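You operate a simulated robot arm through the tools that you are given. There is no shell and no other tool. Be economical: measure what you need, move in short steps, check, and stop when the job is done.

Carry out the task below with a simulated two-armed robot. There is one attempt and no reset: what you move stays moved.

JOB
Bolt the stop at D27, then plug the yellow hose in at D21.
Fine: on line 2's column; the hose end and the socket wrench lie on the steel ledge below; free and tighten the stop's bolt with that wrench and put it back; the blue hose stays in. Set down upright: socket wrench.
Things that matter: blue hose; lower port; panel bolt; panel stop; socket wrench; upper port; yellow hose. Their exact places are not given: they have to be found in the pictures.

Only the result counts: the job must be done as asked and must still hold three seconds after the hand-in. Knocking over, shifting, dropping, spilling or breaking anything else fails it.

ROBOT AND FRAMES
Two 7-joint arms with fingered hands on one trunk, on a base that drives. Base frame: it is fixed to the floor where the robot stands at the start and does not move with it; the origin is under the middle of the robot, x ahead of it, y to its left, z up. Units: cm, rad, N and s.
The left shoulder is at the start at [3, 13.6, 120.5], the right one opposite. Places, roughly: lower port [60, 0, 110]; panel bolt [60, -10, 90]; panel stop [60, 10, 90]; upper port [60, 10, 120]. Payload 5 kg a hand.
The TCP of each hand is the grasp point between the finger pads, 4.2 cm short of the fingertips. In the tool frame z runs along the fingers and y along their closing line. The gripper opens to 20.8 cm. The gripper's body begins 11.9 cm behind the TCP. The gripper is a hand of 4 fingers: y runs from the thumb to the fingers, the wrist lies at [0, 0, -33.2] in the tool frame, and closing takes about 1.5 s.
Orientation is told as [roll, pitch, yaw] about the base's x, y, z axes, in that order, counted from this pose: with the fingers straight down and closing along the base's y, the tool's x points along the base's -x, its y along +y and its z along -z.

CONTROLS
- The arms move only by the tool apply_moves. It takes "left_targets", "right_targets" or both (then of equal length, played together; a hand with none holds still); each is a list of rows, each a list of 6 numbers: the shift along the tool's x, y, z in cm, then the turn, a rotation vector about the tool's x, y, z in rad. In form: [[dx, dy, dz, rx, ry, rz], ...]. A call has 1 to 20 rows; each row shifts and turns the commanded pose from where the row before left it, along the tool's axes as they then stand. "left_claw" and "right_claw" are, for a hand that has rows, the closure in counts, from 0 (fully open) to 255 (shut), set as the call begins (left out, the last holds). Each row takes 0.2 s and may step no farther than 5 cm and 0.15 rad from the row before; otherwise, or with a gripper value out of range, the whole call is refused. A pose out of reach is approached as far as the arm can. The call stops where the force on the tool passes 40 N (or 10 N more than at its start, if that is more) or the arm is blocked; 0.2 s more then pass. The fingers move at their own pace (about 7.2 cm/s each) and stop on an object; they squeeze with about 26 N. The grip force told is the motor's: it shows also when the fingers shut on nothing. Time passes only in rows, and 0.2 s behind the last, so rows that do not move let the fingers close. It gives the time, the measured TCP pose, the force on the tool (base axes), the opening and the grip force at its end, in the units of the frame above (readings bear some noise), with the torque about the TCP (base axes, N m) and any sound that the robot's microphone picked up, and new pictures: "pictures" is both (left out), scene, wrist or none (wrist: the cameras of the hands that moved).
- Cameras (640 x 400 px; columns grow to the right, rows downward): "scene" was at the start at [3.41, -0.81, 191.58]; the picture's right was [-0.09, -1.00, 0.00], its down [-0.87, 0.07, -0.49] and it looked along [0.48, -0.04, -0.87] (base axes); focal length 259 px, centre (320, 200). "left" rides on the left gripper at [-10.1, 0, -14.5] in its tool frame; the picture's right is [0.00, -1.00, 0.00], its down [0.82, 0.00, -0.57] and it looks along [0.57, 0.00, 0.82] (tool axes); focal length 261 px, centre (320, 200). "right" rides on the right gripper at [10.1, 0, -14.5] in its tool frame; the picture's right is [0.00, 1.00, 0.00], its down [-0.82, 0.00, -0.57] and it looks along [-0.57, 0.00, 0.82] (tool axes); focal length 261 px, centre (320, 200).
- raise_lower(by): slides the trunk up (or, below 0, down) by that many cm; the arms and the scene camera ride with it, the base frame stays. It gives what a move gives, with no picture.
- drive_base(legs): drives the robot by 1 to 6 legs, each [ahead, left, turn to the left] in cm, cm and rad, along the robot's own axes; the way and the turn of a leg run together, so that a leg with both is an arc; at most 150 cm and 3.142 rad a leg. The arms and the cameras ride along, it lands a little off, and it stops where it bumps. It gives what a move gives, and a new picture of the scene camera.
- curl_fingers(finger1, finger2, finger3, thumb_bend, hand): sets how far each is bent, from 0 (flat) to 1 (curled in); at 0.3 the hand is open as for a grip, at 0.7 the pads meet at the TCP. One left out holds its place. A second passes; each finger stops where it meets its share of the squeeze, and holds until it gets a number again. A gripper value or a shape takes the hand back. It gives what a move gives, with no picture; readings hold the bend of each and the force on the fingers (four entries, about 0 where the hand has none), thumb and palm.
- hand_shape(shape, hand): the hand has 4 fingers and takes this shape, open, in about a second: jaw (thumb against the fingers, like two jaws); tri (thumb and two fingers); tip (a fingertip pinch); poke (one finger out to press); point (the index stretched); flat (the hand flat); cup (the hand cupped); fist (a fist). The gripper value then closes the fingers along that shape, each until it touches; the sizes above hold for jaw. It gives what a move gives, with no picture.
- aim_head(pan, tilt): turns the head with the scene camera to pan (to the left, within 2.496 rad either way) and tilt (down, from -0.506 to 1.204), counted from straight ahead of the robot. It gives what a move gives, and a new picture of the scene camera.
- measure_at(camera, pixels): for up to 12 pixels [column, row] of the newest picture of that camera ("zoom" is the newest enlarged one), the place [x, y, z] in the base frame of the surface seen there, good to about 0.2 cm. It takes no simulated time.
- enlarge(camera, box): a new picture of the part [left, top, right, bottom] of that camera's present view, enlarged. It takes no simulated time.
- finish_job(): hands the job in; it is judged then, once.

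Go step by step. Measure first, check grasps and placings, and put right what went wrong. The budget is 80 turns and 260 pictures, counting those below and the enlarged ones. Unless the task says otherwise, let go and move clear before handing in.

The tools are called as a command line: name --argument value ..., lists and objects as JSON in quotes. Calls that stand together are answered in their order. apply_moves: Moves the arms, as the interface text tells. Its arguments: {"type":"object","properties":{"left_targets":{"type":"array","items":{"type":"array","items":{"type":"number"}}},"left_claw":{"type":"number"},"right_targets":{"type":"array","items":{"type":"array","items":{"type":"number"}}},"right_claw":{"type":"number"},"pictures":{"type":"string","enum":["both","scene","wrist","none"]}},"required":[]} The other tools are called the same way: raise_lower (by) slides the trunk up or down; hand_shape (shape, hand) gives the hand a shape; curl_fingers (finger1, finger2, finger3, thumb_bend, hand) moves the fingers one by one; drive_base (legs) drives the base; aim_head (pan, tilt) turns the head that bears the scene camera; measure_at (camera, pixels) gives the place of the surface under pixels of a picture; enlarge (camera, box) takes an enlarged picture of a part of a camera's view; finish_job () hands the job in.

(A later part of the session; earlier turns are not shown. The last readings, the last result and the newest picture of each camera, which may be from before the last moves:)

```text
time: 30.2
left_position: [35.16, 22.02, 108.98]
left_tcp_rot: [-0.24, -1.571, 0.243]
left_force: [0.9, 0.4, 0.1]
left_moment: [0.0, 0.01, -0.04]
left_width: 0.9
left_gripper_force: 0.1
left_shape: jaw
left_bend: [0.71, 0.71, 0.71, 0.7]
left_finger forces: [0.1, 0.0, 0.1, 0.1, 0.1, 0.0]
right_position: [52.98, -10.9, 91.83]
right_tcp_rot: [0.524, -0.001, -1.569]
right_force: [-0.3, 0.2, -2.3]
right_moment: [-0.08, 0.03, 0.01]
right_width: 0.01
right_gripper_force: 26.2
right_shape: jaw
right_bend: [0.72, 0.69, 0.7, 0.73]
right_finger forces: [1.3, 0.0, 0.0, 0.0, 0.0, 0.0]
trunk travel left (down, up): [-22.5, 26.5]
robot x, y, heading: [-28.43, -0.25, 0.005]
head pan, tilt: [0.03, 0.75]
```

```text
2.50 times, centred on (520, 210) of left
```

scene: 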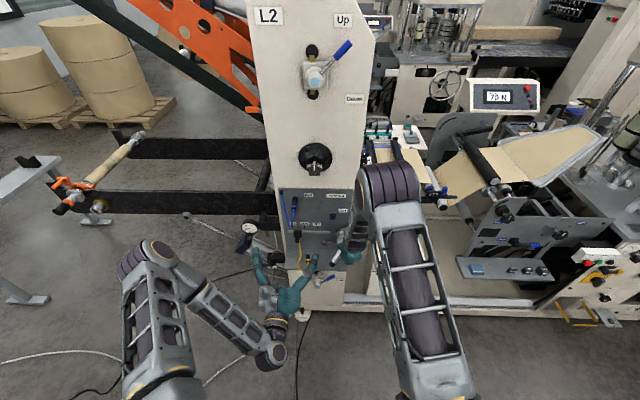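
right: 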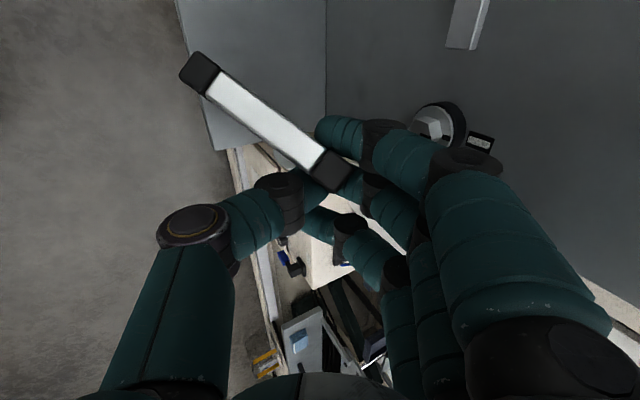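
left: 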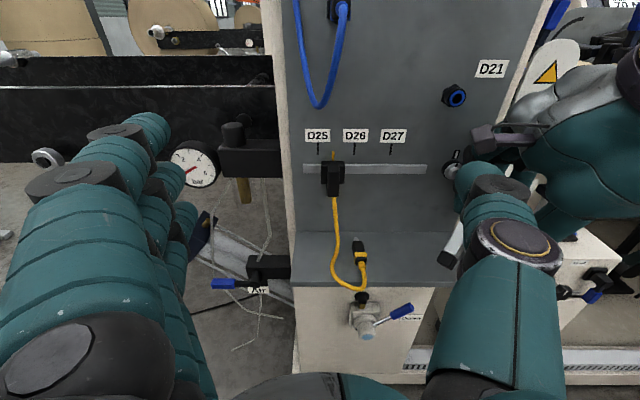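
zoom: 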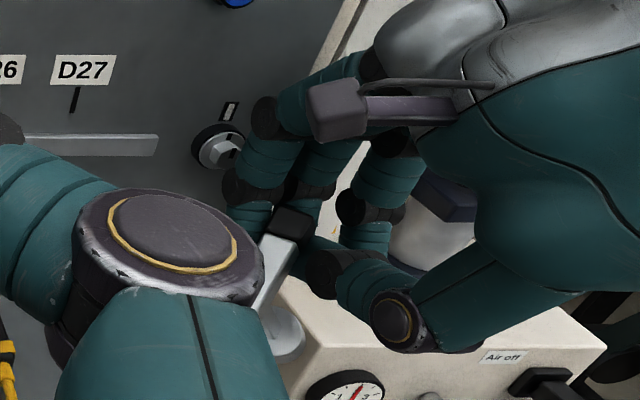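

The socket is visible at zoom (290,335). One more shift for a full view.

apply_moves --left_targets '[[0, 4, -2, 0, 0, 0], [0, 4, -2, 0, 0, 0], [0, 4, -1, 0, 0, 0]]' --left_claw 255 --pictures "none"

enlarge --camera "left" --box '[400, 130, 640, 290]'

```text
time: 31.0
left_position: [30.18, 34.24, 109.04]
left_tcp_rot: [-1.353, -1.57, 1.353]
left_force: [-0.8, -0.2, -1.0]
left_moment: [0.01, -0.01, -0.08]
left_width: 0.0
left_gripper_force: 26.3
left_shape: jaw
left_bend: [0.7, 0.7, 0.7, 0.7]
left_finger forces: [0.0, 0.0, 0.1, 0.0, 0.0, 0.0]
right_position: [52.84, -10.81, 91.92]
right_tcp_rot: [0.526, 0.001, -1.567]
right_force: [0.0, 0.7, -1.4]
right_moment: [-0.12, -0.03, -0.1]
right_width: 0.0
right_gripper_force: 25.5
right_shape: jaw
right_bend: [0.72, 0.69, 0.7, 0.73]
right_finger forces: [1.5, 0.1, 0.0, 0.0, 0.0, 0.0]
trunk travel left (down, up): [-22.5, 26.5]
robot x, y, heading: [-28.28, -0.03, -0.002]
head pan, tilt: [0.03, 0.75]
```

```text
2.50 times, centred on (520, 210) of left
```

zoom: 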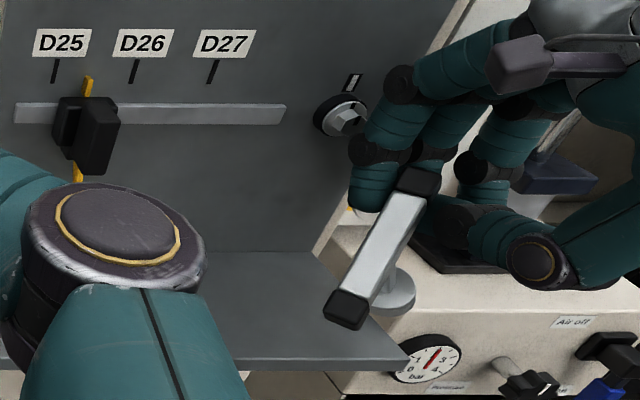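

measure_at --camera "zoom" --pixels '[[395, 290], [408, 285], [375, 295], [395, 305], [385, 275], [345, 305], [380, 245], [420, 180], [350, 270], [400, 350], [300, 330], [330, 258]]'

enlarge --camera "left" --box '[510, 180, 590, 250]'

```text
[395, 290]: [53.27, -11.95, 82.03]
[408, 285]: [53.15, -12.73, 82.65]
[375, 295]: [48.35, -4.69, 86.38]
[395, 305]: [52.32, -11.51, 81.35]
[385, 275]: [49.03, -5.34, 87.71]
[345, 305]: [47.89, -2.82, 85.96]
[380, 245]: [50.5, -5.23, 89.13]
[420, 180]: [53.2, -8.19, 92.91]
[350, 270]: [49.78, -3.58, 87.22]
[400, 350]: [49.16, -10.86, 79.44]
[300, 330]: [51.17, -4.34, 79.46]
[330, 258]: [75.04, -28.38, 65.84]
```

```text
5.71 times, centred on (550, 215) of left
```

zoom: 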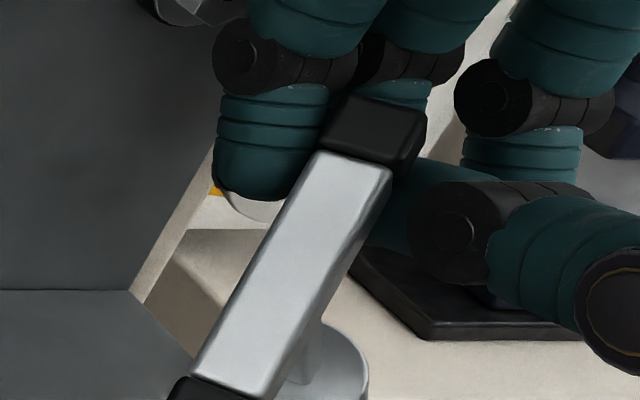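

The wrench hangs from my right fingers by its end cap (its centre of mass is directly below the cap), with the socket just off the ledge edge. I'll lift it gently to confirm it is pinched.

apply_moves --right_targets '[[0, 0.25, -0.43, 0, 0, 0], [0, 0.25, -0.43, 0, 0, 0], [0, 0.25, -0.43, 0, 0, 0], [0, 0.25, -0.43, 0, 0, 0], [0, 0, 0, 0, 0, 0]]' --pictures "none"

enlarge --camera "left" --box '[400, 130, 640, 290]'

```text
time: 32.2
left_position: [30.36, 34.24, 109.03]
left_tcp_rot: [-0.161, -1.568, 0.162]
left_force: [0.7, -0.1, 0.0]
left_moment: [-0.02, 0.03, 0.02]
left_width: 0.0
left_gripper_force: 26.1
left_shape: jaw
left_bend: [0.7, 0.7, 0.7, 0.7]
left_finger forces: [0.0, 0.1, 0.1, 0.1, 0.0, 0.1]
right_position: [52.88, -10.95, 93.78]
right_tcp_rot: [0.523, 0.0, -1.567]
right_force: [0.1, -0.1, -3.2]
right_moment: [-0.02, 0.0, 0.02]
right_width: 0.02
right_gripper_force: 25.7
right_shape: jaw
right_bend: [0.72, 0.69, 0.7, 0.73]
right_finger forces: [1.5, 0.0, 0.0, 0.0, 0.0, 0.0]
trunk travel left (down, up): [-22.5, 26.5]
robot x, y, heading: [-28.4, 0.02, -0.0]
head pan, tilt: [0.03, 0.75]
```

```text
2.50 times, centred on (520, 210) of left
```

zoom: 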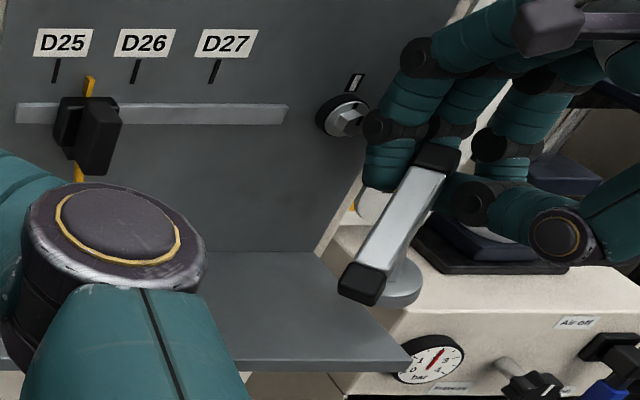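

It follows rigidly (3.2 N load). I'll move back and up from the panel, then rotate the hand so the wrench becomes upright, and see whether it holds.

apply_moves --right_targets '[[2, -0.23, -3.6, 0, 0, 0], [2, -0.23, -3.6, 0, 0, 0], [0, 0, 0, 0.055, 0.12, 0.069], [0, 0, 0, 0.055, 0.12, 0.069], [0, 0, 0, 0.055, 0.12, 0.069], [0, 0, 0, 0.055, 0.12, 0.069], [0, 0, 0, 0.055, 0.12, 0.069], [0, 0, 0, 0, 0, 0]]' --pictures "both"

enlarge --camera "left" --box '[400, 50, 640, 290]'

```text
time: 34.0
left_position: [30.23, 34.54, 109.03]
left_tcp_rot: [-1.104, -1.571, 1.107]
left_force: [-0.3, 2.1, -0.8]
left_moment: [-0.05, -0.1, -0.32]
left_width: 0.0
left_gripper_force: 26.4
left_shape: jaw
left_bend: [0.7, 0.7, 0.7, 0.7]
left_finger forces: [0.0, 0.0, 0.0, 0.0, 0.0, 0.1]
right_position: [48.92, -6.76, 99.96]
right_tcp_rot: [0.199, 0.681, -1.68]
right_force: [0.1, -0.4, -2.4]
right_moment: [-0.08, -0.03, -0.02]
right_width: 0.01
right_gripper_force: 26.0
right_shape: jaw
right_bend: [0.72, 0.69, 0.7, 0.73]
right_finger forces: [1.5, 0.0, 0.0, 0.0, 0.0, 0.0]
trunk travel left (down, up): [-22.5, 26.5]
robot x, y, heading: [-28.1, -0.15, 0.003]
head pan, tilt: [0.03, 0.75]
```

scene: 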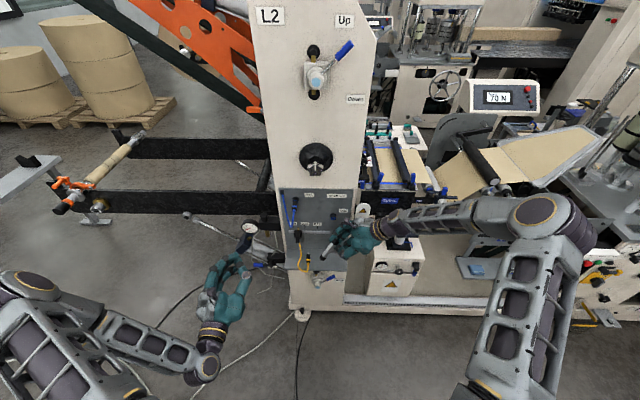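
right: 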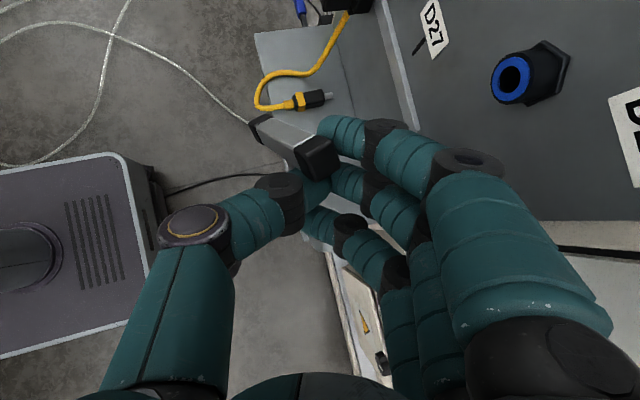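

```text
1.67 times, centred on (520, 170) of left
```

zoom: 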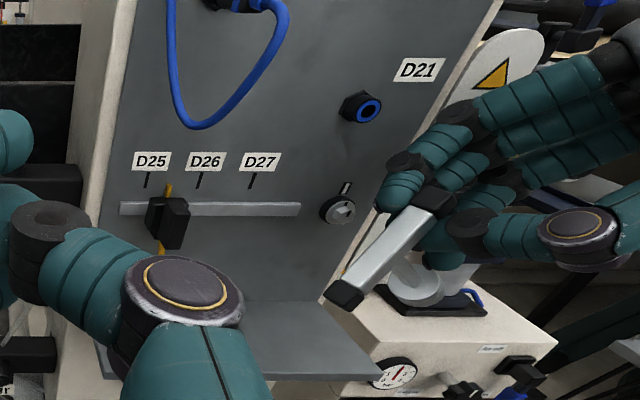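

The cap pivots in the pinch, so the wrench hangs the same way, but now the bar's lower half is free on the left. The left hand can take it aligned with its shaft. Measure the wrench.

measure_at --camera "zoom" --pixels '[[345, 295], [362, 272], [385, 247], [410, 222], [435, 202], [330, 290], [358, 300], [415, 285], [395, 275], [435, 285], [415, 300], [400, 250]]'

enlarge --camera "left" --box '[510, 110, 590, 180]'

measure_at --camera "right" --pixels '[[272, 125], [285, 140], [300, 148], [318, 160], [330, 158], [312, 146]]'

```text
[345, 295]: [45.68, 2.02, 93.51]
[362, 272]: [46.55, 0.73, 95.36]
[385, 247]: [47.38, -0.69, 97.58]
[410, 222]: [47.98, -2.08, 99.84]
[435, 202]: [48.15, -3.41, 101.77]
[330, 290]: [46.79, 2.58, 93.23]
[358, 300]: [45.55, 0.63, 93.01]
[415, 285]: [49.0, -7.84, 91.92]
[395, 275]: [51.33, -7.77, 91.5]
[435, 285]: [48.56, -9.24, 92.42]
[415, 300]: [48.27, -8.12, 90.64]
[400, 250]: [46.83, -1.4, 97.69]
```

```text
5.71 times, centred on (550, 145) of left
```

zoom: 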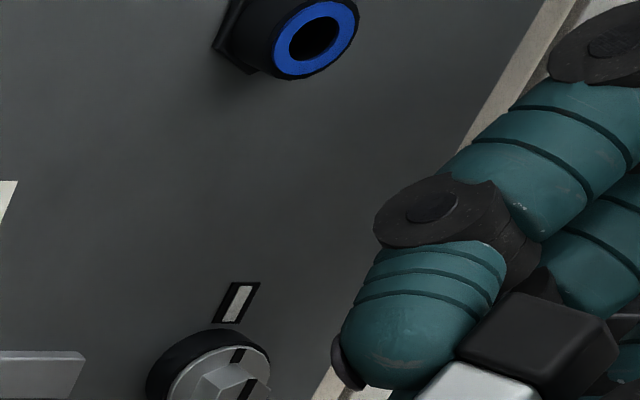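

```text
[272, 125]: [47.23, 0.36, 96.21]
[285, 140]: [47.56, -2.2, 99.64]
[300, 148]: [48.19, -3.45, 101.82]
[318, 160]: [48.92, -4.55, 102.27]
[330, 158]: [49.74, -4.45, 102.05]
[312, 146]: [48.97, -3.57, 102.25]
```

Bar axis direction ≈(0.24,−0.53,0.81), shaft ≈(0.2,−0.79,−0.58). I'll turn the left hand in free space to align with the shaft, opening to ~5 cm, and check the blue hose's reach.

measure_at --camera "left" --pixels '[[464, 70], [475, 122], [505, 92], [508, 65], [490, 52]]'

apply_moves --left_targets '[[0, 0, 0, 0.1243, 0.0587, 0.032], [0, 0, 0, 0.1243, 0.0587, 0.032], [0, 0, 0, 0.1243, 0.0587, 0.032], [0, 0, 0, 0.1243, 0.0587, 0.032], [0, 0, 0, 0.1243, 0.0587, 0.032], [0, 0, 0, 0.1243, 0.0587, 0.032], [0, 0, 0, 0.1243, 0.0587, 0.032], [0, 0, 0, 0.1243, 0.0587, 0.032], [0, 0, 0, 0.1243, 0.0587, 0.032], [0, 0, 0, 0.1243, 0.0587, 0.032]]' --left_claw 190

```text
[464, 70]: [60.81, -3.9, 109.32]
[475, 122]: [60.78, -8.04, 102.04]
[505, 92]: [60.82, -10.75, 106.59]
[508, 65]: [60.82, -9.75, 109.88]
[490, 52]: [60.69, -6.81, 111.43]
```

```text
time: 36.2
left_position: [30.37, 34.05, 108.89]
left_tcp_rot: [-0.15, -0.944, -1.138]
left_force: [-1.0, -1.0, -0.5]
left_moment: [-0.02, 0.01, -0.06]
left_width: 5.25
left_gripper_force: 0.1
left_shape: jaw
left_bend: [0.73, 0.73, 0.73, 0.7]
left_finger forces: [0.0, 0.0, 0.0, 0.1, 0.0, 0.1]
right_position: [49.07, -7.09, 99.59]
right_tcp_rot: [0.194, 0.683, -1.685]
right_force: [0.7, -1.1, -4.3]
right_moment: [0.01, 0.02, 0.08]
right_width: 0.0
right_gripper_force: 26.0
right_shape: jaw
right_bend: [0.72, 0.69, 0.7, 0.73]
right_finger forces: [1.5, 0.0, 0.0, 0.1, 0.0, 0.0]
trunk travel left (down, up): [-22.5, 26.5]
robot x, y, heading: [-28.33, -0.02, 0.002]
head pan, tilt: [0.03, 0.75]
```

scene: 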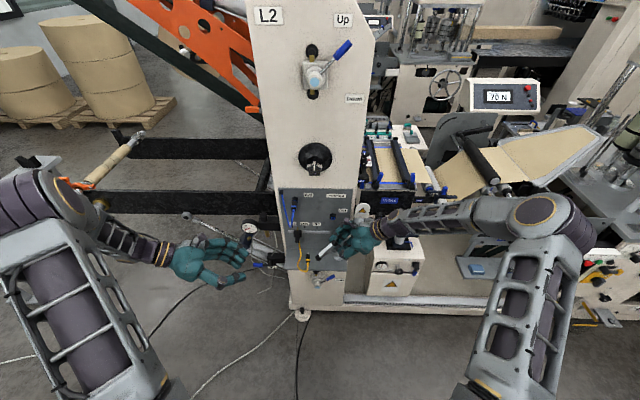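
left: 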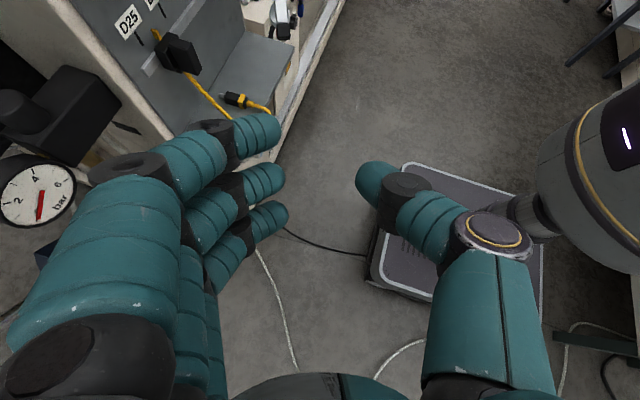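

Orientation reached. Check the blue hose's protrusion in the scene before moving in.

enlarge --camera "scene" --box '[275, 185, 355, 275]'

measure_at --camera "zoom" --pixels '[[100, 190], [130, 170], [140, 110], [140, 145], [110, 120], [85, 90]]'

```text
4.44 times, centred on (315, 230) of scene
```

zoom: 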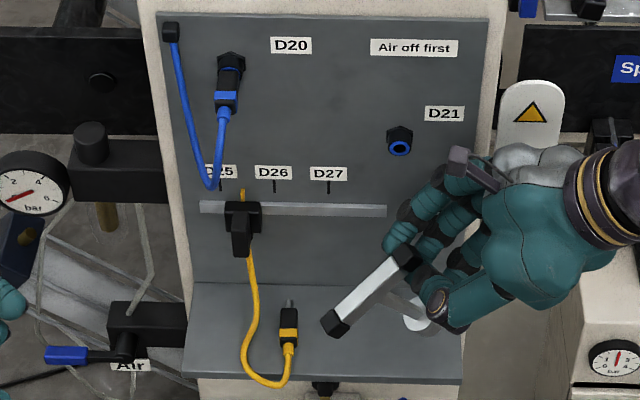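

```text
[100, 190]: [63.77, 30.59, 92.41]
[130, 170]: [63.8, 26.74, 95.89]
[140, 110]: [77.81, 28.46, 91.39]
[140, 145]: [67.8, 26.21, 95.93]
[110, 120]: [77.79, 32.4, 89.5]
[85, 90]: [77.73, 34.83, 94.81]
```

measure_at --camera "zoom" --pixels '[[210, 187], [217, 160], [224, 115], [228, 95], [195, 150], [181, 80], [335, 325], [370, 290], [405, 255], [392, 298], [415, 322], [240, 250]]'

```text
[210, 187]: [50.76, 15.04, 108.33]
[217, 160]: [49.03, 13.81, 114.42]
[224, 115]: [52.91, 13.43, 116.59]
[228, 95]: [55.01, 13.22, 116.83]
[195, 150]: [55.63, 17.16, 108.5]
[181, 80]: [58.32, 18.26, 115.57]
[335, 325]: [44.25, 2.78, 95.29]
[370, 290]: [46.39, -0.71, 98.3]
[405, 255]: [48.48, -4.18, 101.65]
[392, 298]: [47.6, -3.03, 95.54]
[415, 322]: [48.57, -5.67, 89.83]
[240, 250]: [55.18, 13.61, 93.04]
```

The blue hose hangs out to x≈49 at y 14, so I'll bring the wrench back 12 cm into free space before the hand-over.

apply_moves --right_targets '[[-0.363, -3.84, -1.06, 0, 0, 0], [-0.363, -3.84, -1.06, 0, 0, 0], [-0.363, -3.84, -1.06, 0, 0, 0], [0, 0, 0, 0, 0, 0], [0, 0, 0, 0, 0, 0]]' --pictures "wrist"

enlarge --camera "scene" --box '[290, 230, 370, 290]'

enlarge --camera "left" --box '[200, 0, 360, 100]'

```text
time: 37.4
left_position: [30.38, 34.08, 109.04]
left_tcp_rot: [-0.145, -0.946, -1.141]
left_force: [-0.3, -0.9, -0.5]
left_moment: [0.04, -0.02, 0.05]
left_width: 5.27
left_gripper_force: 0.1
left_shape: jaw
left_bend: [0.73, 0.73, 0.73, 0.7]
left_finger forces: [0.0, 0.0, 0.1, 0.0, 0.1, 0.1]
right_position: [36.97, -6.94, 99.88]
right_tcp_rot: [0.196, 0.684, -1.683]
right_force: [-1.6, -0.6, -2.1]
right_moment: [-0.08, -0.02, -0.04]
right_width: 0.0
right_gripper_force: 25.9
right_shape: jaw
right_bend: [0.72, 0.69, 0.7, 0.73]
right_finger forces: [1.4, 0.1, 0.1, 0.1, 0.0, 0.0]
trunk travel left (down, up): [-22.5, 26.5]
robot x, y, heading: [-28.22, -0.16, -0.0]
head pan, tilt: [0.03, 0.75]
```

right: 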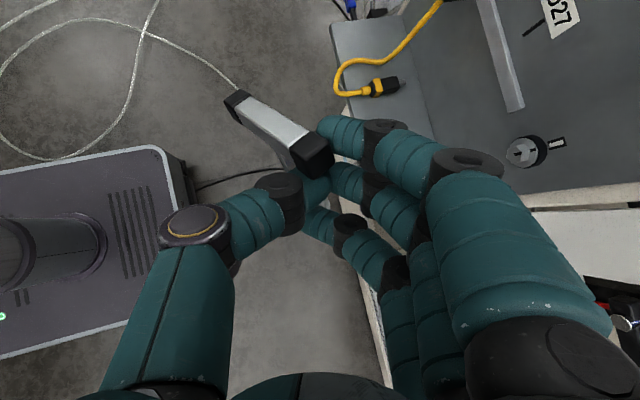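

```text
6.67 times, centred on (330, 260) of scene
```

zoom: 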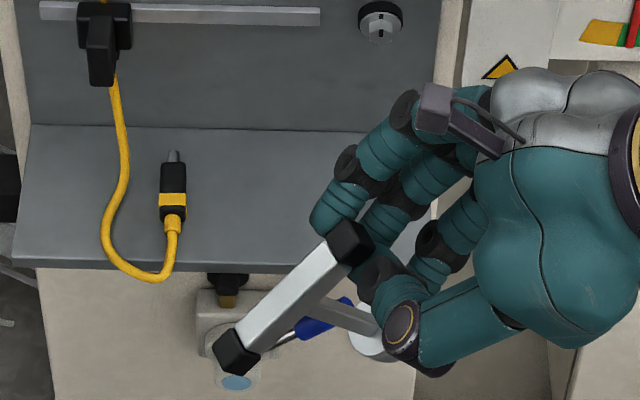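

```text
4.00 times, centred on (280, 50) of left
```

zoom: 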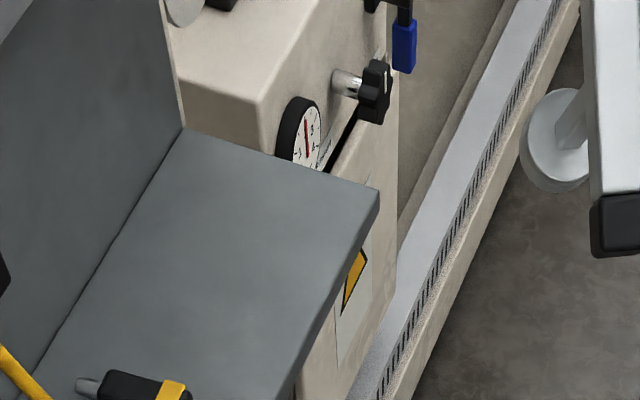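

enlarge --camera "scene" --box '[310, 255, 360, 295]'

measure_at --camera "right" --pixels '[[238, 102], [255, 115], [270, 126], [285, 138], [300, 150], [318, 148]]'

```text
10.00 times, centred on (335, 275) of scene
```

zoom: 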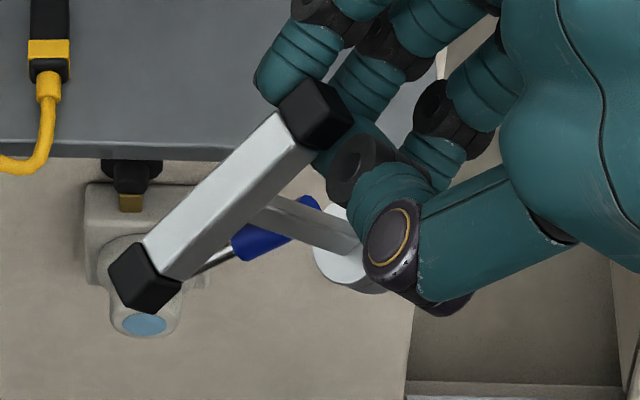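

```text
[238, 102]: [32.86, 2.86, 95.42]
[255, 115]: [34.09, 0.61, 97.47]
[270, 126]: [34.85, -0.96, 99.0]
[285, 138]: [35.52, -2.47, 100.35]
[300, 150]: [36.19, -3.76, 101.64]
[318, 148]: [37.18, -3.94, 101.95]
```

measure_at --camera "zoom" --pixels '[[150, 275], [190, 245], [225, 195], [240, 210], [260, 150], [315, 110], [280, 215], [320, 230], [340, 245], [345, 265], [320, 260], [200, 225]]'

```text
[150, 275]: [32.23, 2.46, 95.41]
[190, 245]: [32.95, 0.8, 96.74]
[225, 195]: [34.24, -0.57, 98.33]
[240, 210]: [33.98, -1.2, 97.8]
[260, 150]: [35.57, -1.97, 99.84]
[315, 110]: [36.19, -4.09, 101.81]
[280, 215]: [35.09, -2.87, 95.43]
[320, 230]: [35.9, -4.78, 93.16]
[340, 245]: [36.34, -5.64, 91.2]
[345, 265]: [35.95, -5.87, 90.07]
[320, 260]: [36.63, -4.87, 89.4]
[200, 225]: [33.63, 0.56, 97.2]
```

Bar now: centre ≈(34.7,−1.0,97.8), direction (0.38,−0.66,0.64), shaft (0.2,−0.6,−0.77). Trim the left hand's orientation and go to 12 cm short of the bar's lower half.

apply_moves --left_targets '[[0, 0, 0, -0.044, 0.122, -0.049], [0, 0, 0, -0.044, 0.122, -0.049], [-2.483, -1.65, 3.117, 0, 0, 0], [-2.483, -1.65, 3.117, 0, 0, 0], [-2.483, -1.65, 3.117, 0, 0, 0], [-2.483, -1.65, 3.117, 0, 0, 0], [-2.483, -1.65, 3.117, 0, 0, 0], [-2.483, -1.65, 3.117, 0, 0, 0], [0, 0, 0, 0, 0, 0]]'

enlarge --camera "scene" --box '[280, 220, 380, 300]'

```text
time: 39.4
left_position: [31.06, 8.68, 105.07]
left_tcp_rot: [-0.126, -0.692, -1.046]
left_force: [-0.5, -0.5, -1.1]
left_moment: [-0.05, -0.01, 0.01]
left_width: 5.26
left_gripper_force: 0.0
left_shape: jaw
left_bend: [0.73, 0.73, 0.73, 0.7]
left_finger forces: [0.0, 0.0, 0.0, 0.0, 0.1, 0.0]
right_position: [36.94, -6.71, 99.88]
right_tcp_rot: [0.198, 0.682, -1.683]
right_force: [0.1, 0.0, -2.2]
right_moment: [-0.18, -0.03, -0.01]
right_width: 0.0
right_gripper_force: 25.7
right_shape: jaw
right_bend: [0.72, 0.69, 0.7, 0.73]
right_finger forces: [1.4, 0.0, 0.0, 0.0, 0.1, 0.0]
trunk travel left (down, up): [-22.5, 26.5]
robot x, y, heading: [-27.92, -0.13, 0.001]
head pan, tilt: [0.03, 0.75]
```

scene: 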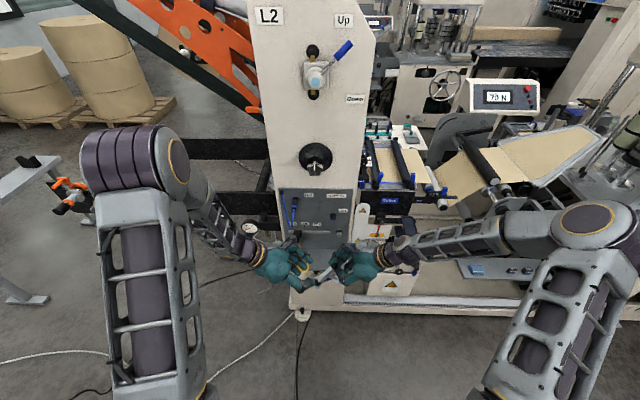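
left: 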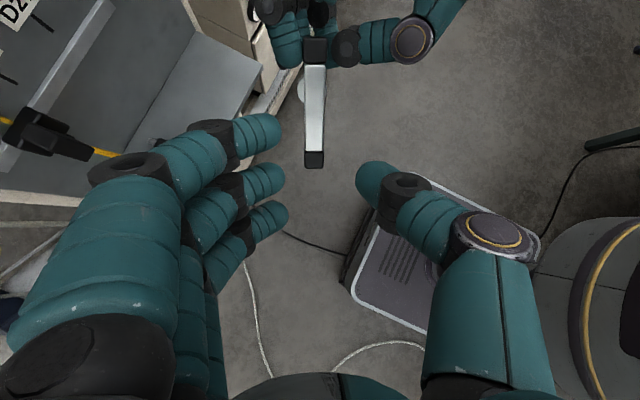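

```text
5.00 times, centred on (330, 260) of scene
```

zoom: 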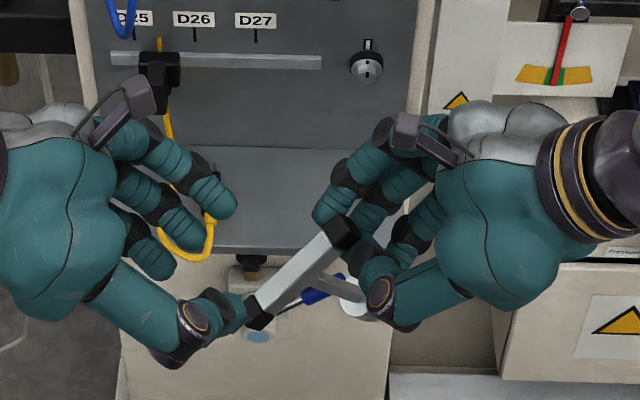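

Alignment is excellent: in the left wrist picture the bar is vertical and centred between thumb and fingers. Advance along the shaft 9 cm.

apply_moves --left_targets '[[0, 0, 3, 0, 0, 0], [0, 0, 3, 0, 0, 0], [0, 0, 3, 0, 0, 0]]' --pictures "wrist"

measure_at --camera "left" --pixels '[[314, 100], [314, 150], [314, 180], [314, 60]]'

```text
time: 40.2
left_position: [33.09, 2.92, 98.35]
left_tcp_rot: [-0.125, -0.692, -1.046]
left_force: [-0.2, -0.6, 0.7]
left_moment: [-0.04, 0.03, -0.04]
left_width: 5.28
left_gripper_force: 0.0
left_shape: jaw
left_bend: [0.73, 0.73, 0.73, 0.7]
left_finger forces: [0.0, 0.1, 0.1, 0.2, 0.1, 0.0]
right_position: [36.94, -6.75, 99.79]
right_tcp_rot: [0.196, 0.682, -1.686]
right_force: [0.9, -0.8, -3.3]
right_moment: [-0.04, 0.06, 0.07]
right_width: 0.0
right_gripper_force: 26.0
right_shape: jaw
right_bend: [0.72, 0.69, 0.7, 0.73]
right_finger forces: [1.4, 0.1, 0.0, 0.0, 0.0, 0.1]
trunk travel left (down, up): [-22.5, 26.5]
robot x, y, heading: [-28.03, 0.23, -0.003]
head pan, tilt: [0.03, 0.75]
```

left: 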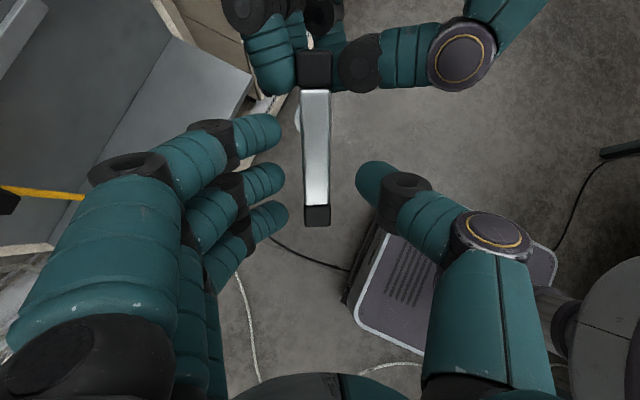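

```text
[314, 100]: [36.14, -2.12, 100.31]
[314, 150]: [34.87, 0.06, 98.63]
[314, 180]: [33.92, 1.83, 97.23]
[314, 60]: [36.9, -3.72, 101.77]
```

Bar axis is 2.7 cm ahead, 0.3 cm to the finger side. Advance and close the left hand.

apply_moves --left_targets '[[0, 0.15, 1.4, 0, 0, 0], [0, 0.15, 1.3, 0, 0, 0]]' --pictures "none"

apply_moves --left_targets '[[0, 0, 0, 0, 0, 0], [0, 0, 0, 0, 0, 0], [0, 0, 0, 0, 0, 0], [0, 0, 0, 0, 0, 0], [0, 0, 0, 0, 0, 0]]' --left_claw 255 --pictures "wrist"

```text
time: 40.8
left_position: [33.8, 1.32, 96.29]
left_tcp_rot: [-0.127, -0.692, -1.045]
left_force: [-0.1, 0.4, 0.4]
left_moment: [0.02, 0.01, 0.03]
left_width: 5.28
left_gripper_force: 0.1
left_shape: jaw
left_bend: [0.73, 0.73, 0.73, 0.7]
left_finger forces: [0.1, 0.0, 0.1, 0.0, 0.1, 0.0]
right_position: [36.78, -6.87, 99.86]
right_tcp_rot: [0.199, 0.682, -1.682]
right_force: [0.3, -0.6, -2.5]
right_moment: [-0.11, -0.05, -0.04]
right_width: 0.01
right_gripper_force: 25.9
right_shape: jaw
right_bend: [0.72, 0.69, 0.7, 0.73]
right_finger forces: [1.5, 0.0, 0.0, 0.0, 0.0, 0.0]
trunk travel left (down, up): [-22.5, 26.5]
robot x, y, heading: [-27.93, -0.06, 0.005]
head pan, tilt: [0.03, 0.75]
```

```text
time: 42.0
left_position: [33.85, 1.25, 96.24]
left_tcp_rot: [-0.123, -0.692, -1.045]
left_force: [1.6, -0.5, -0.3]
left_moment: [0.0, 0.09, 0.05]
left_width: 0.01
left_gripper_force: 25.8
left_shape: jaw
left_bend: [0.71, 0.7, 0.7, 0.7]
left_finger forces: [4.1, 0.1, 0.8, 0.0, 0.1, 0.0]
right_position: [36.97, -6.92, 99.82]
right_tcp_rot: [0.196, 0.682, -1.684]
right_force: [-0.9, 0.4, -2.5]
right_moment: [-0.05, -0.01, 0.01]
right_width: 0.01
right_gripper_force: 26.4
right_shape: jaw
right_bend: [0.72, 0.69, 0.7, 0.73]
right_finger forces: [0.8, 0.0, 0.0, 0.0, 0.2, 0.1]
trunk travel left (down, up): [-22.5, 26.5]
robot x, y, heading: [-28.48, 0.28, -0.004]
head pan, tilt: [0.03, 0.75]
```

left: 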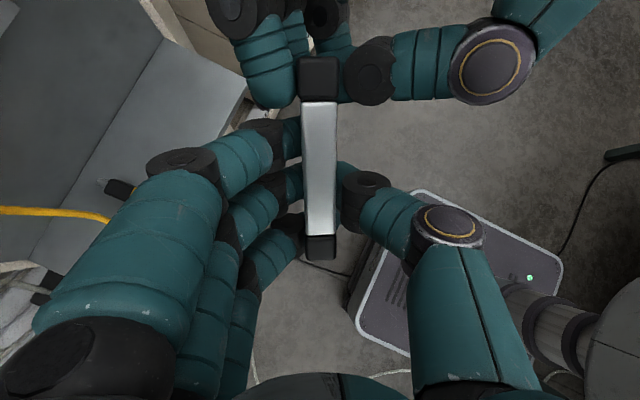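

The pads met (width 0) though the fingers wrap around the bar; I need to know the bar's depth relative to the fingertips.

measure_at --camera "left" --pixels '[[320, 130], [320, 170], [320, 215], [295, 180], [295, 135], [293, 230], [345, 190], [370, 215], [235, 150]]'

enlarge --camera "scene" --box '[300, 240, 370, 300]'

enlarge --camera "right" --box '[180, 50, 400, 220]'

```text
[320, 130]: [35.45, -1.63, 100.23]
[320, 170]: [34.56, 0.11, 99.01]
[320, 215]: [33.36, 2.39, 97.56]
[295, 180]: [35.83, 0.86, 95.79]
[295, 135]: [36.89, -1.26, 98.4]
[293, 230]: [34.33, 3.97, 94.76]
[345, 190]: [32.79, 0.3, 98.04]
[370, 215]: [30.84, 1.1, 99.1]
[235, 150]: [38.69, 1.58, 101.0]
```

```text
6.67 times, centred on (335, 270) of scene
```

zoom: 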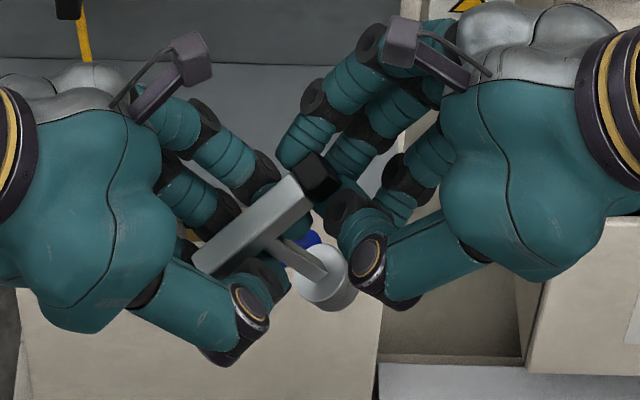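

```text
2.35 times, centred on (290, 135) of right
```

zoom: 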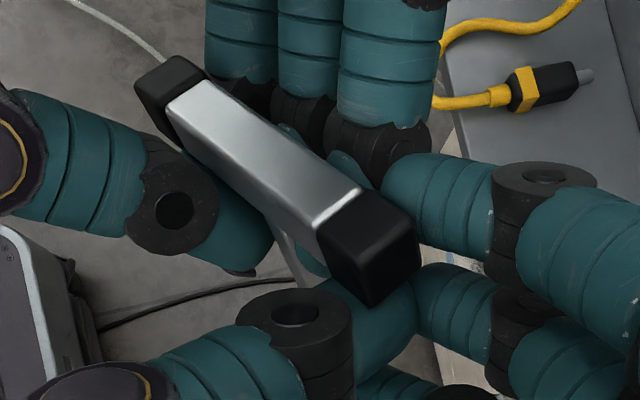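

The fingertips actually meet ~1.9 cm beyond the TCP, so the bar was squeezed palmward in both attempts. I'll open the left hand, back off 1.9 cm so the bar sits on the true pinch line, and check.

apply_moves --left_targets '[[0, 0, 0, 0, 0, 0], [0, 0, 0, 0, 0, 0], [0, 0, 0, 0, 0, 0], [0, 0, 0, 0, 0, 0], [0, 0, -1.0, 0, 0, 0], [0, 0, -0.9, 0, 0, 0], [0, 0, 0, 0, 0, 0]]' --left_claw 190 --pictures "wrist"

measure_at --camera "left" --pixels '[[314, 80], [314, 120], [314, 150], [314, 200], [265, 180], [265, 128], [270, 215], [375, 185], [314, 220]]'

```text
time: 43.6
left_position: [33.39, 2.45, 97.56]
left_tcp_rot: [-0.126, -0.69, -1.045]
left_force: [0.4, -0.1, -0.2]
left_moment: [-0.01, 0.02, 0.0]
left_width: 5.25
left_gripper_force: 0.0
left_shape: jaw
left_bend: [0.73, 0.73, 0.73, 0.7]
left_finger forces: [0.0, 0.1, 0.0, 0.1, 0.0, 0.1]
right_position: [37.02, -6.92, 99.84]
right_tcp_rot: [0.197, 0.683, -1.684]
right_force: [0.3, -0.2, -3.5]
right_moment: [-0.07, 0.0, 0.01]
right_width: 0.02
right_gripper_force: 26.2
right_shape: jaw
right_bend: [0.72, 0.69, 0.7, 0.73]
right_finger forces: [1.3, 0.1, 0.1, 0.1, 0.1, 0.0]
trunk travel left (down, up): [-22.5, 26.5]
robot x, y, heading: [-28.3, -0.04, 0.002]
head pan, tilt: [0.03, 0.75]
```

left: 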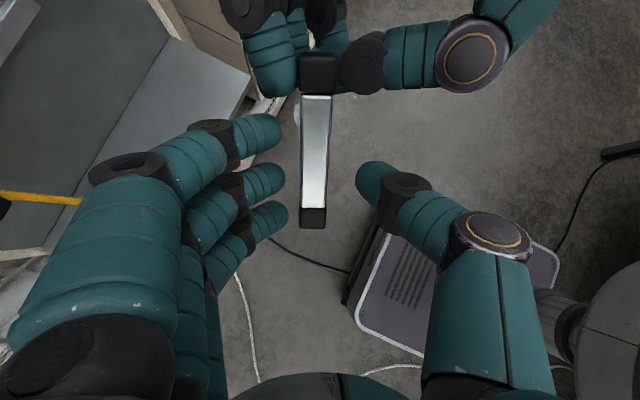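

```text
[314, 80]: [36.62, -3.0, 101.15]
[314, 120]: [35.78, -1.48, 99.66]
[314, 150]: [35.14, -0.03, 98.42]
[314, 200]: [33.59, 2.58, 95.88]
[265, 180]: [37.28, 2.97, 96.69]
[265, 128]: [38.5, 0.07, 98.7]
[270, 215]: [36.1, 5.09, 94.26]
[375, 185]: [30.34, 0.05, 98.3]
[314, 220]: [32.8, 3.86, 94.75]
```

The bar is now parallel to the hand, its axis 2.0 cm beyond the TCP – level with the fingertip axis. Tiny trim (+0.4 y, +0.2 z) and close.

apply_moves --left_targets '[[0, 0.4, 0.2, 0, 0, 0], [0, 0, 0, 0, 0, 0]]' --pictures "none"

apply_moves --left_targets '[[0, 0, 0, 0, 0, 0], [0, 0, 0, 0, 0, 0], [0, 0, 0, 0, 0, 0], [0, 0, 0, 0, 0, 0], [0, 0, 0, 0, 0, 0]]' --left_claw 255 --pictures "wrist"

```text
time: 44.2
left_position: [33.7, 2.6, 97.49]
left_tcp_rot: [-0.126, -0.692, -1.047]
left_force: [-0.4, -0.2, 0.4]
left_moment: [0.05, -0.01, 0.02]
left_width: 5.24
left_gripper_force: 0.0
left_shape: jaw
left_bend: [0.73, 0.73, 0.73, 0.7]
left_finger forces: [0.0, 0.0, 0.1, 0.0, 0.0, 0.0]
right_position: [36.94, -6.86, 99.88]
right_tcp_rot: [0.197, 0.683, -1.682]
right_force: [-0.2, -0.5, -3.0]
right_moment: [-0.1, -0.01, -0.01]
right_width: 0.01
right_gripper_force: 26.1
right_shape: jaw
right_bend: [0.72, 0.69, 0.7, 0.73]
right_finger forces: [1.3, 0.0, 0.1, 0.1, 0.0, 0.1]
trunk travel left (down, up): [-22.5, 26.5]
robot x, y, heading: [-27.96, -0.08, 0.003]
head pan, tilt: [0.03, 0.75]
```

```text
time: 45.4
left_position: [33.81, 2.67, 97.49]
left_tcp_rot: [-0.126, -0.691, -1.044]
left_force: [0.0, -0.2, 0.1]
left_moment: [0.03, -0.02, -0.01]
left_width: 1.54
left_gripper_force: 26.2
left_shape: jaw
left_bend: [0.71, 0.71, 0.71, 0.7]
left_finger forces: [7.4, 7.7, 7.8, 0.0, 22.9, 0.0]
right_position: [37.02, -6.91, 99.86]
right_tcp_rot: [0.197, 0.682, -1.684]
right_force: [0.2, 0.0, -1.8]
right_moment: [-0.06, -0.03, 0.0]
right_width: 0.0
right_gripper_force: 26.1
right_shape: jaw
right_bend: [0.72, 0.69, 0.7, 0.73]
right_finger forces: [1.5, 0.0, 0.0, 0.0, 0.0, 0.1]
trunk travel left (down, up): [-22.5, 26.5]
robot x, y, heading: [-28.22, 0.05, 0.003]
head pan, tilt: [0.03, 0.75]
```

left: 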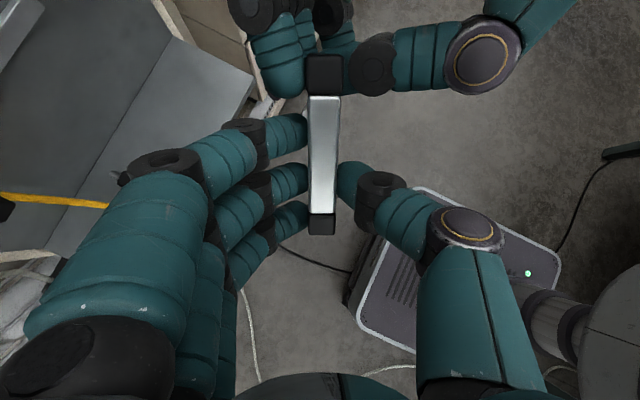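

Now a proper grasp: width 1.54, ~7.5 N on each finger, 23 N on the thumb. Release with the right hand and back it off to the right.

apply_moves --right_targets '[[0, 0, 0, 0, 0, 0], [0, 0, 0, 0, 0, 0], [0, 0, 0, 0, 0, 0], [0, 0, 0, 0, 0, 0], [0, 0, -3, 0, 0, 0], [0, 0, -4, 0, 0, 0], [0, 0, -4, 0, 0, 0], [0, 0, -4, 0, 0, 0], [0, 0, -4, 0, 0, 0]]' --right_claw 100 --pictures "scene"

enlarge --camera "scene" --box '[280, 220, 380, 300]'

```text
time: 47.4
left_position: [33.88, 2.76, 97.59]
left_tcp_rot: [-0.125, -0.694, -1.046]
left_force: [-0.4, -0.1, -0.4]
left_moment: [0.2, 0.02, 0.05]
left_width: 1.54
left_gripper_force: 25.9
left_shape: jaw
left_bend: [0.71, 0.71, 0.71, 0.7]
left_finger forces: [7.4, 7.6, 8.0, 0.0, 23.1, 0.0]
right_position: [31.77, -18.38, 114.37]
right_tcp_rot: [0.197, 0.682, -1.68]
right_force: [-1.1, 1.1, -0.1]
right_moment: [-0.04, -0.13, -0.1]
right_width: 12.64
right_gripper_force: 0.0
right_shape: jaw
right_bend: [0.32, 0.32, 0.32, 0.71]
right_finger forces: [0.0, 0.1, 0.0, 0.0, 0.0, 0.0]
trunk travel left (down, up): [-22.5, 26.5]
robot x, y, heading: [-28.31, 0.14, 0.003]
head pan, tilt: [0.03, 0.75]
```

scene: 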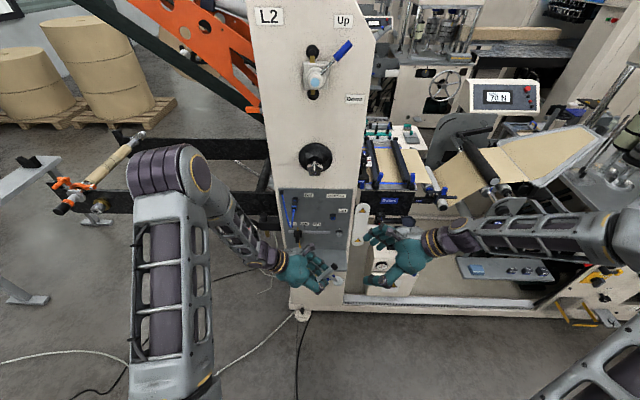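

```text
5.00 times, centred on (330, 260) of scene
```

zoom: 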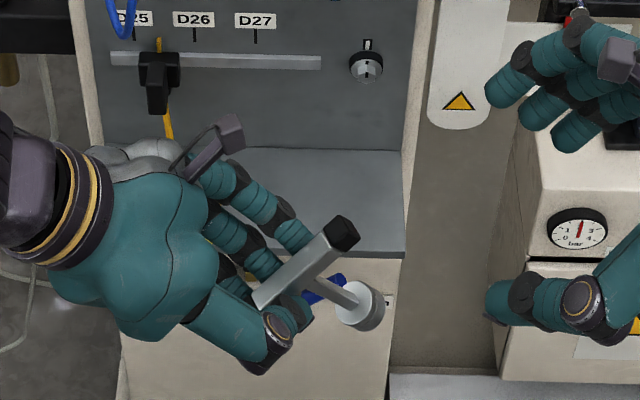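

Left holds the wrench securely. Now rotate the left hand to point straight down with the bar along x, in place.

apply_moves --left_targets '[[0, 0, 0, -0.0526, 0.0631, -0.1161], [0, 0, 0, -0.0526, 0.0631, -0.1161], [0, 0, 0, -0.0526, 0.0631, -0.1161], [0, 0, 0, -0.0526, 0.0631, -0.1161], [0, 0, 0, -0.0526, 0.0631, -0.1161], [0, 0, 0, -0.0526, 0.0631, -0.1161], [0, 0, 0, -0.0526, 0.0631, -0.1161], [0, 0, 0, -0.0526, 0.0631, -0.1161], [0, 0, 0, -0.0526, 0.0631, -0.1161]]' --pictures "both"

enlarge --camera "scene" --box '[270, 220, 380, 310]'

```text
time: 48.6
left_position: [34.13, 5.43, 95.75]
left_tcp_rot: [-0.137, -0.307, -0.454]
left_force: [-1.2, -0.2, -0.4]
left_moment: [0.5, 0.69, -0.12]
left_width: 1.43
left_gripper_force: 26.3
left_shape: jaw
left_bend: [0.71, 0.71, 0.72, 0.71]
left_finger forces: [7.1, 8.3, 3.9, 0.1, 21.3, 0.1]
left hand out of reach, approached as far as the arm can: row 5
right_position: [32.09, -18.56, 114.02]
right_tcp_rot: [0.194, 0.682, -1.684]
right_force: [0.1, -0.7, 0.4]
right_moment: [0.11, 0.03, 0.05]
right_width: 12.59
right_gripper_force: 0.0
right_shape: jaw
right_bend: [0.32, 0.32, 0.32, 0.71]
right_finger forces: [0.0, 0.0, 0.1, 0.0, 0.1, 0.0]
trunk travel left (down, up): [-22.5, 26.5]
robot x, y, heading: [-28.05, -0.2, -0.002]
head pan, tilt: [0.03, 0.75]
stopped in row 5 (left hand): the force on the tool passed its limit at 60 N (the readings are from after the stop); the commanded pose is now the measured one
```

scene: 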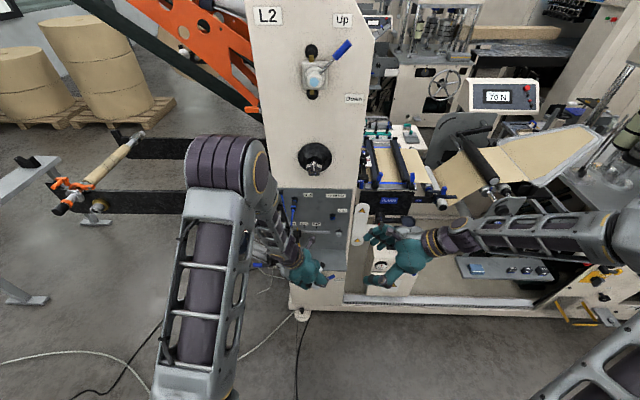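
left: 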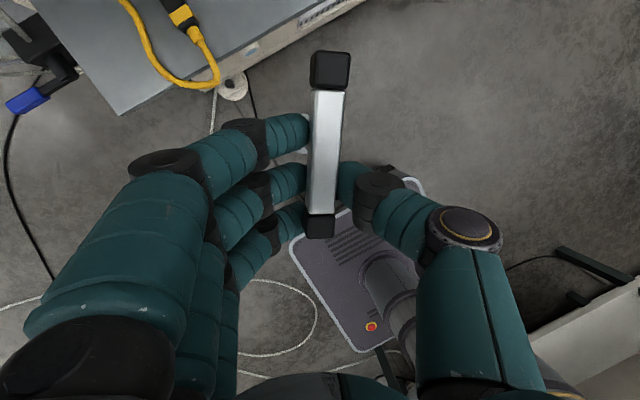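

```text
4.44 times, centred on (325, 265) of scene
```

zoom: 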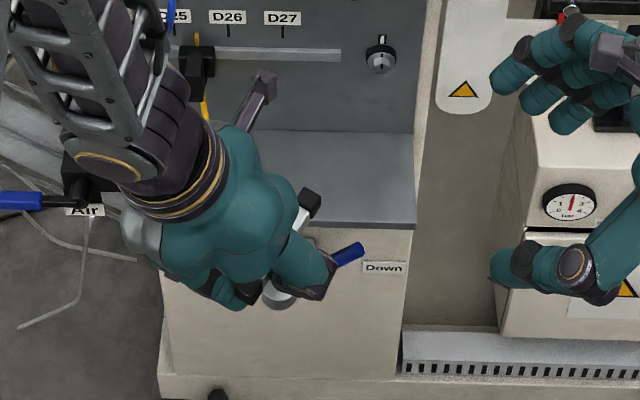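

The arm hit a limit mid-turn (60 N transient) but the grip is intact. Bar azimuth is now −26°, which is good enough; I only need it upright. Move over the ledge front and level it.

apply_moves --left_targets '[[-3.5, -0.15, 0.345, 0, 0, 0], [-3.5, -0.15, 0.345, 0, 0, 0], [-3.5, -0.15, 0.345, 0, 0, 0], [-3.5, -0.15, 0.345, 0, 0, 0], [0, 0, 0, -0.0443, 0.1023, 0], [0, 0, 0, -0.0443, 0.1023, 0], [0, 0, 0, -0.0443, 0.1023, 0]]' --pictures "both"

enlarge --camera "scene" --box '[270, 200, 380, 290]'

```text
time: 50.2
left_position: [36.87, 3.49, 96.65]
left_tcp_rot: [-0.138, -0.32, -0.457]
left_force: [-0.5, 0.2, 0.6]
left_moment: [-0.02, 0.07, 0.0]
left_width: 1.06
left_gripper_force: 26.0
left_shape: jaw
left_bend: [0.71, 0.72, 0.73, 0.73]
left_finger forces: [9.2, 9.8, 0.1, 0.0, 13.2, 0.0]
left hand out of reach, approached as far as the arm can: row 2, 3, 4, 5, 6, 7
right_position: [31.88, -18.41, 114.16]
right_tcp_rot: [0.196, 0.681, -1.684]
right_force: [-1.0, 0.7, 0.1]
right_moment: [-0.03, 0.01, -0.02]
right_width: 12.62
right_gripper_force: 0.0
right_shape: jaw
right_bend: [0.32, 0.32, 0.32, 0.71]
right_finger forces: [0.0, 0.0, 0.0, 0.0, 0.0, 0.0]
trunk travel left (down, up): [-22.5, 26.5]
robot x, y, heading: [-27.92, 0.23, 0.006]
head pan, tilt: [0.03, 0.75]
```

scene: 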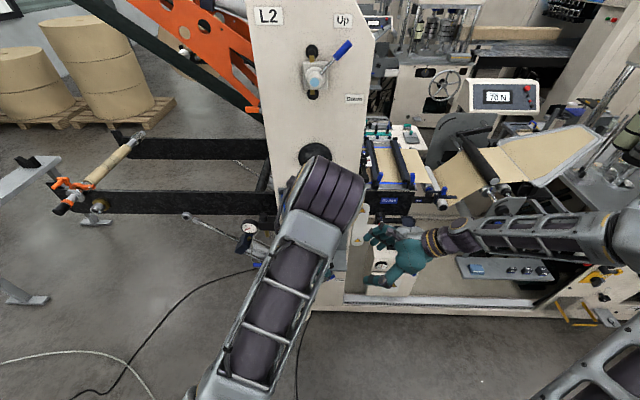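
left: 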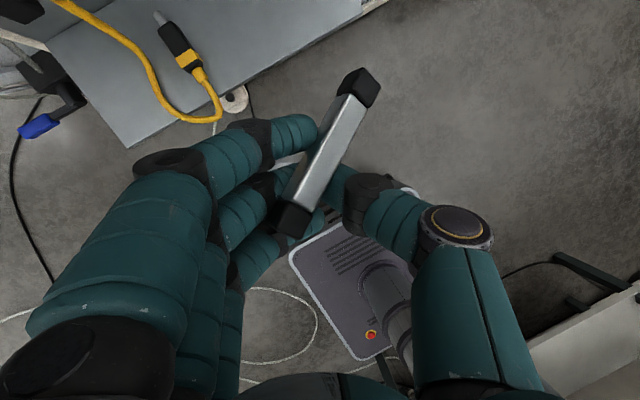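

```text
4.44 times, centred on (325, 245) of scene
```

zoom: 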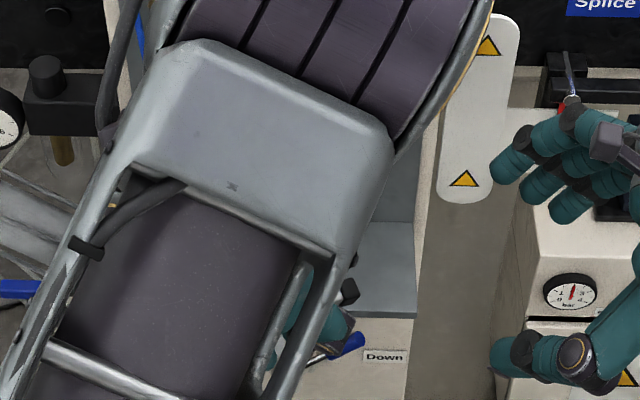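

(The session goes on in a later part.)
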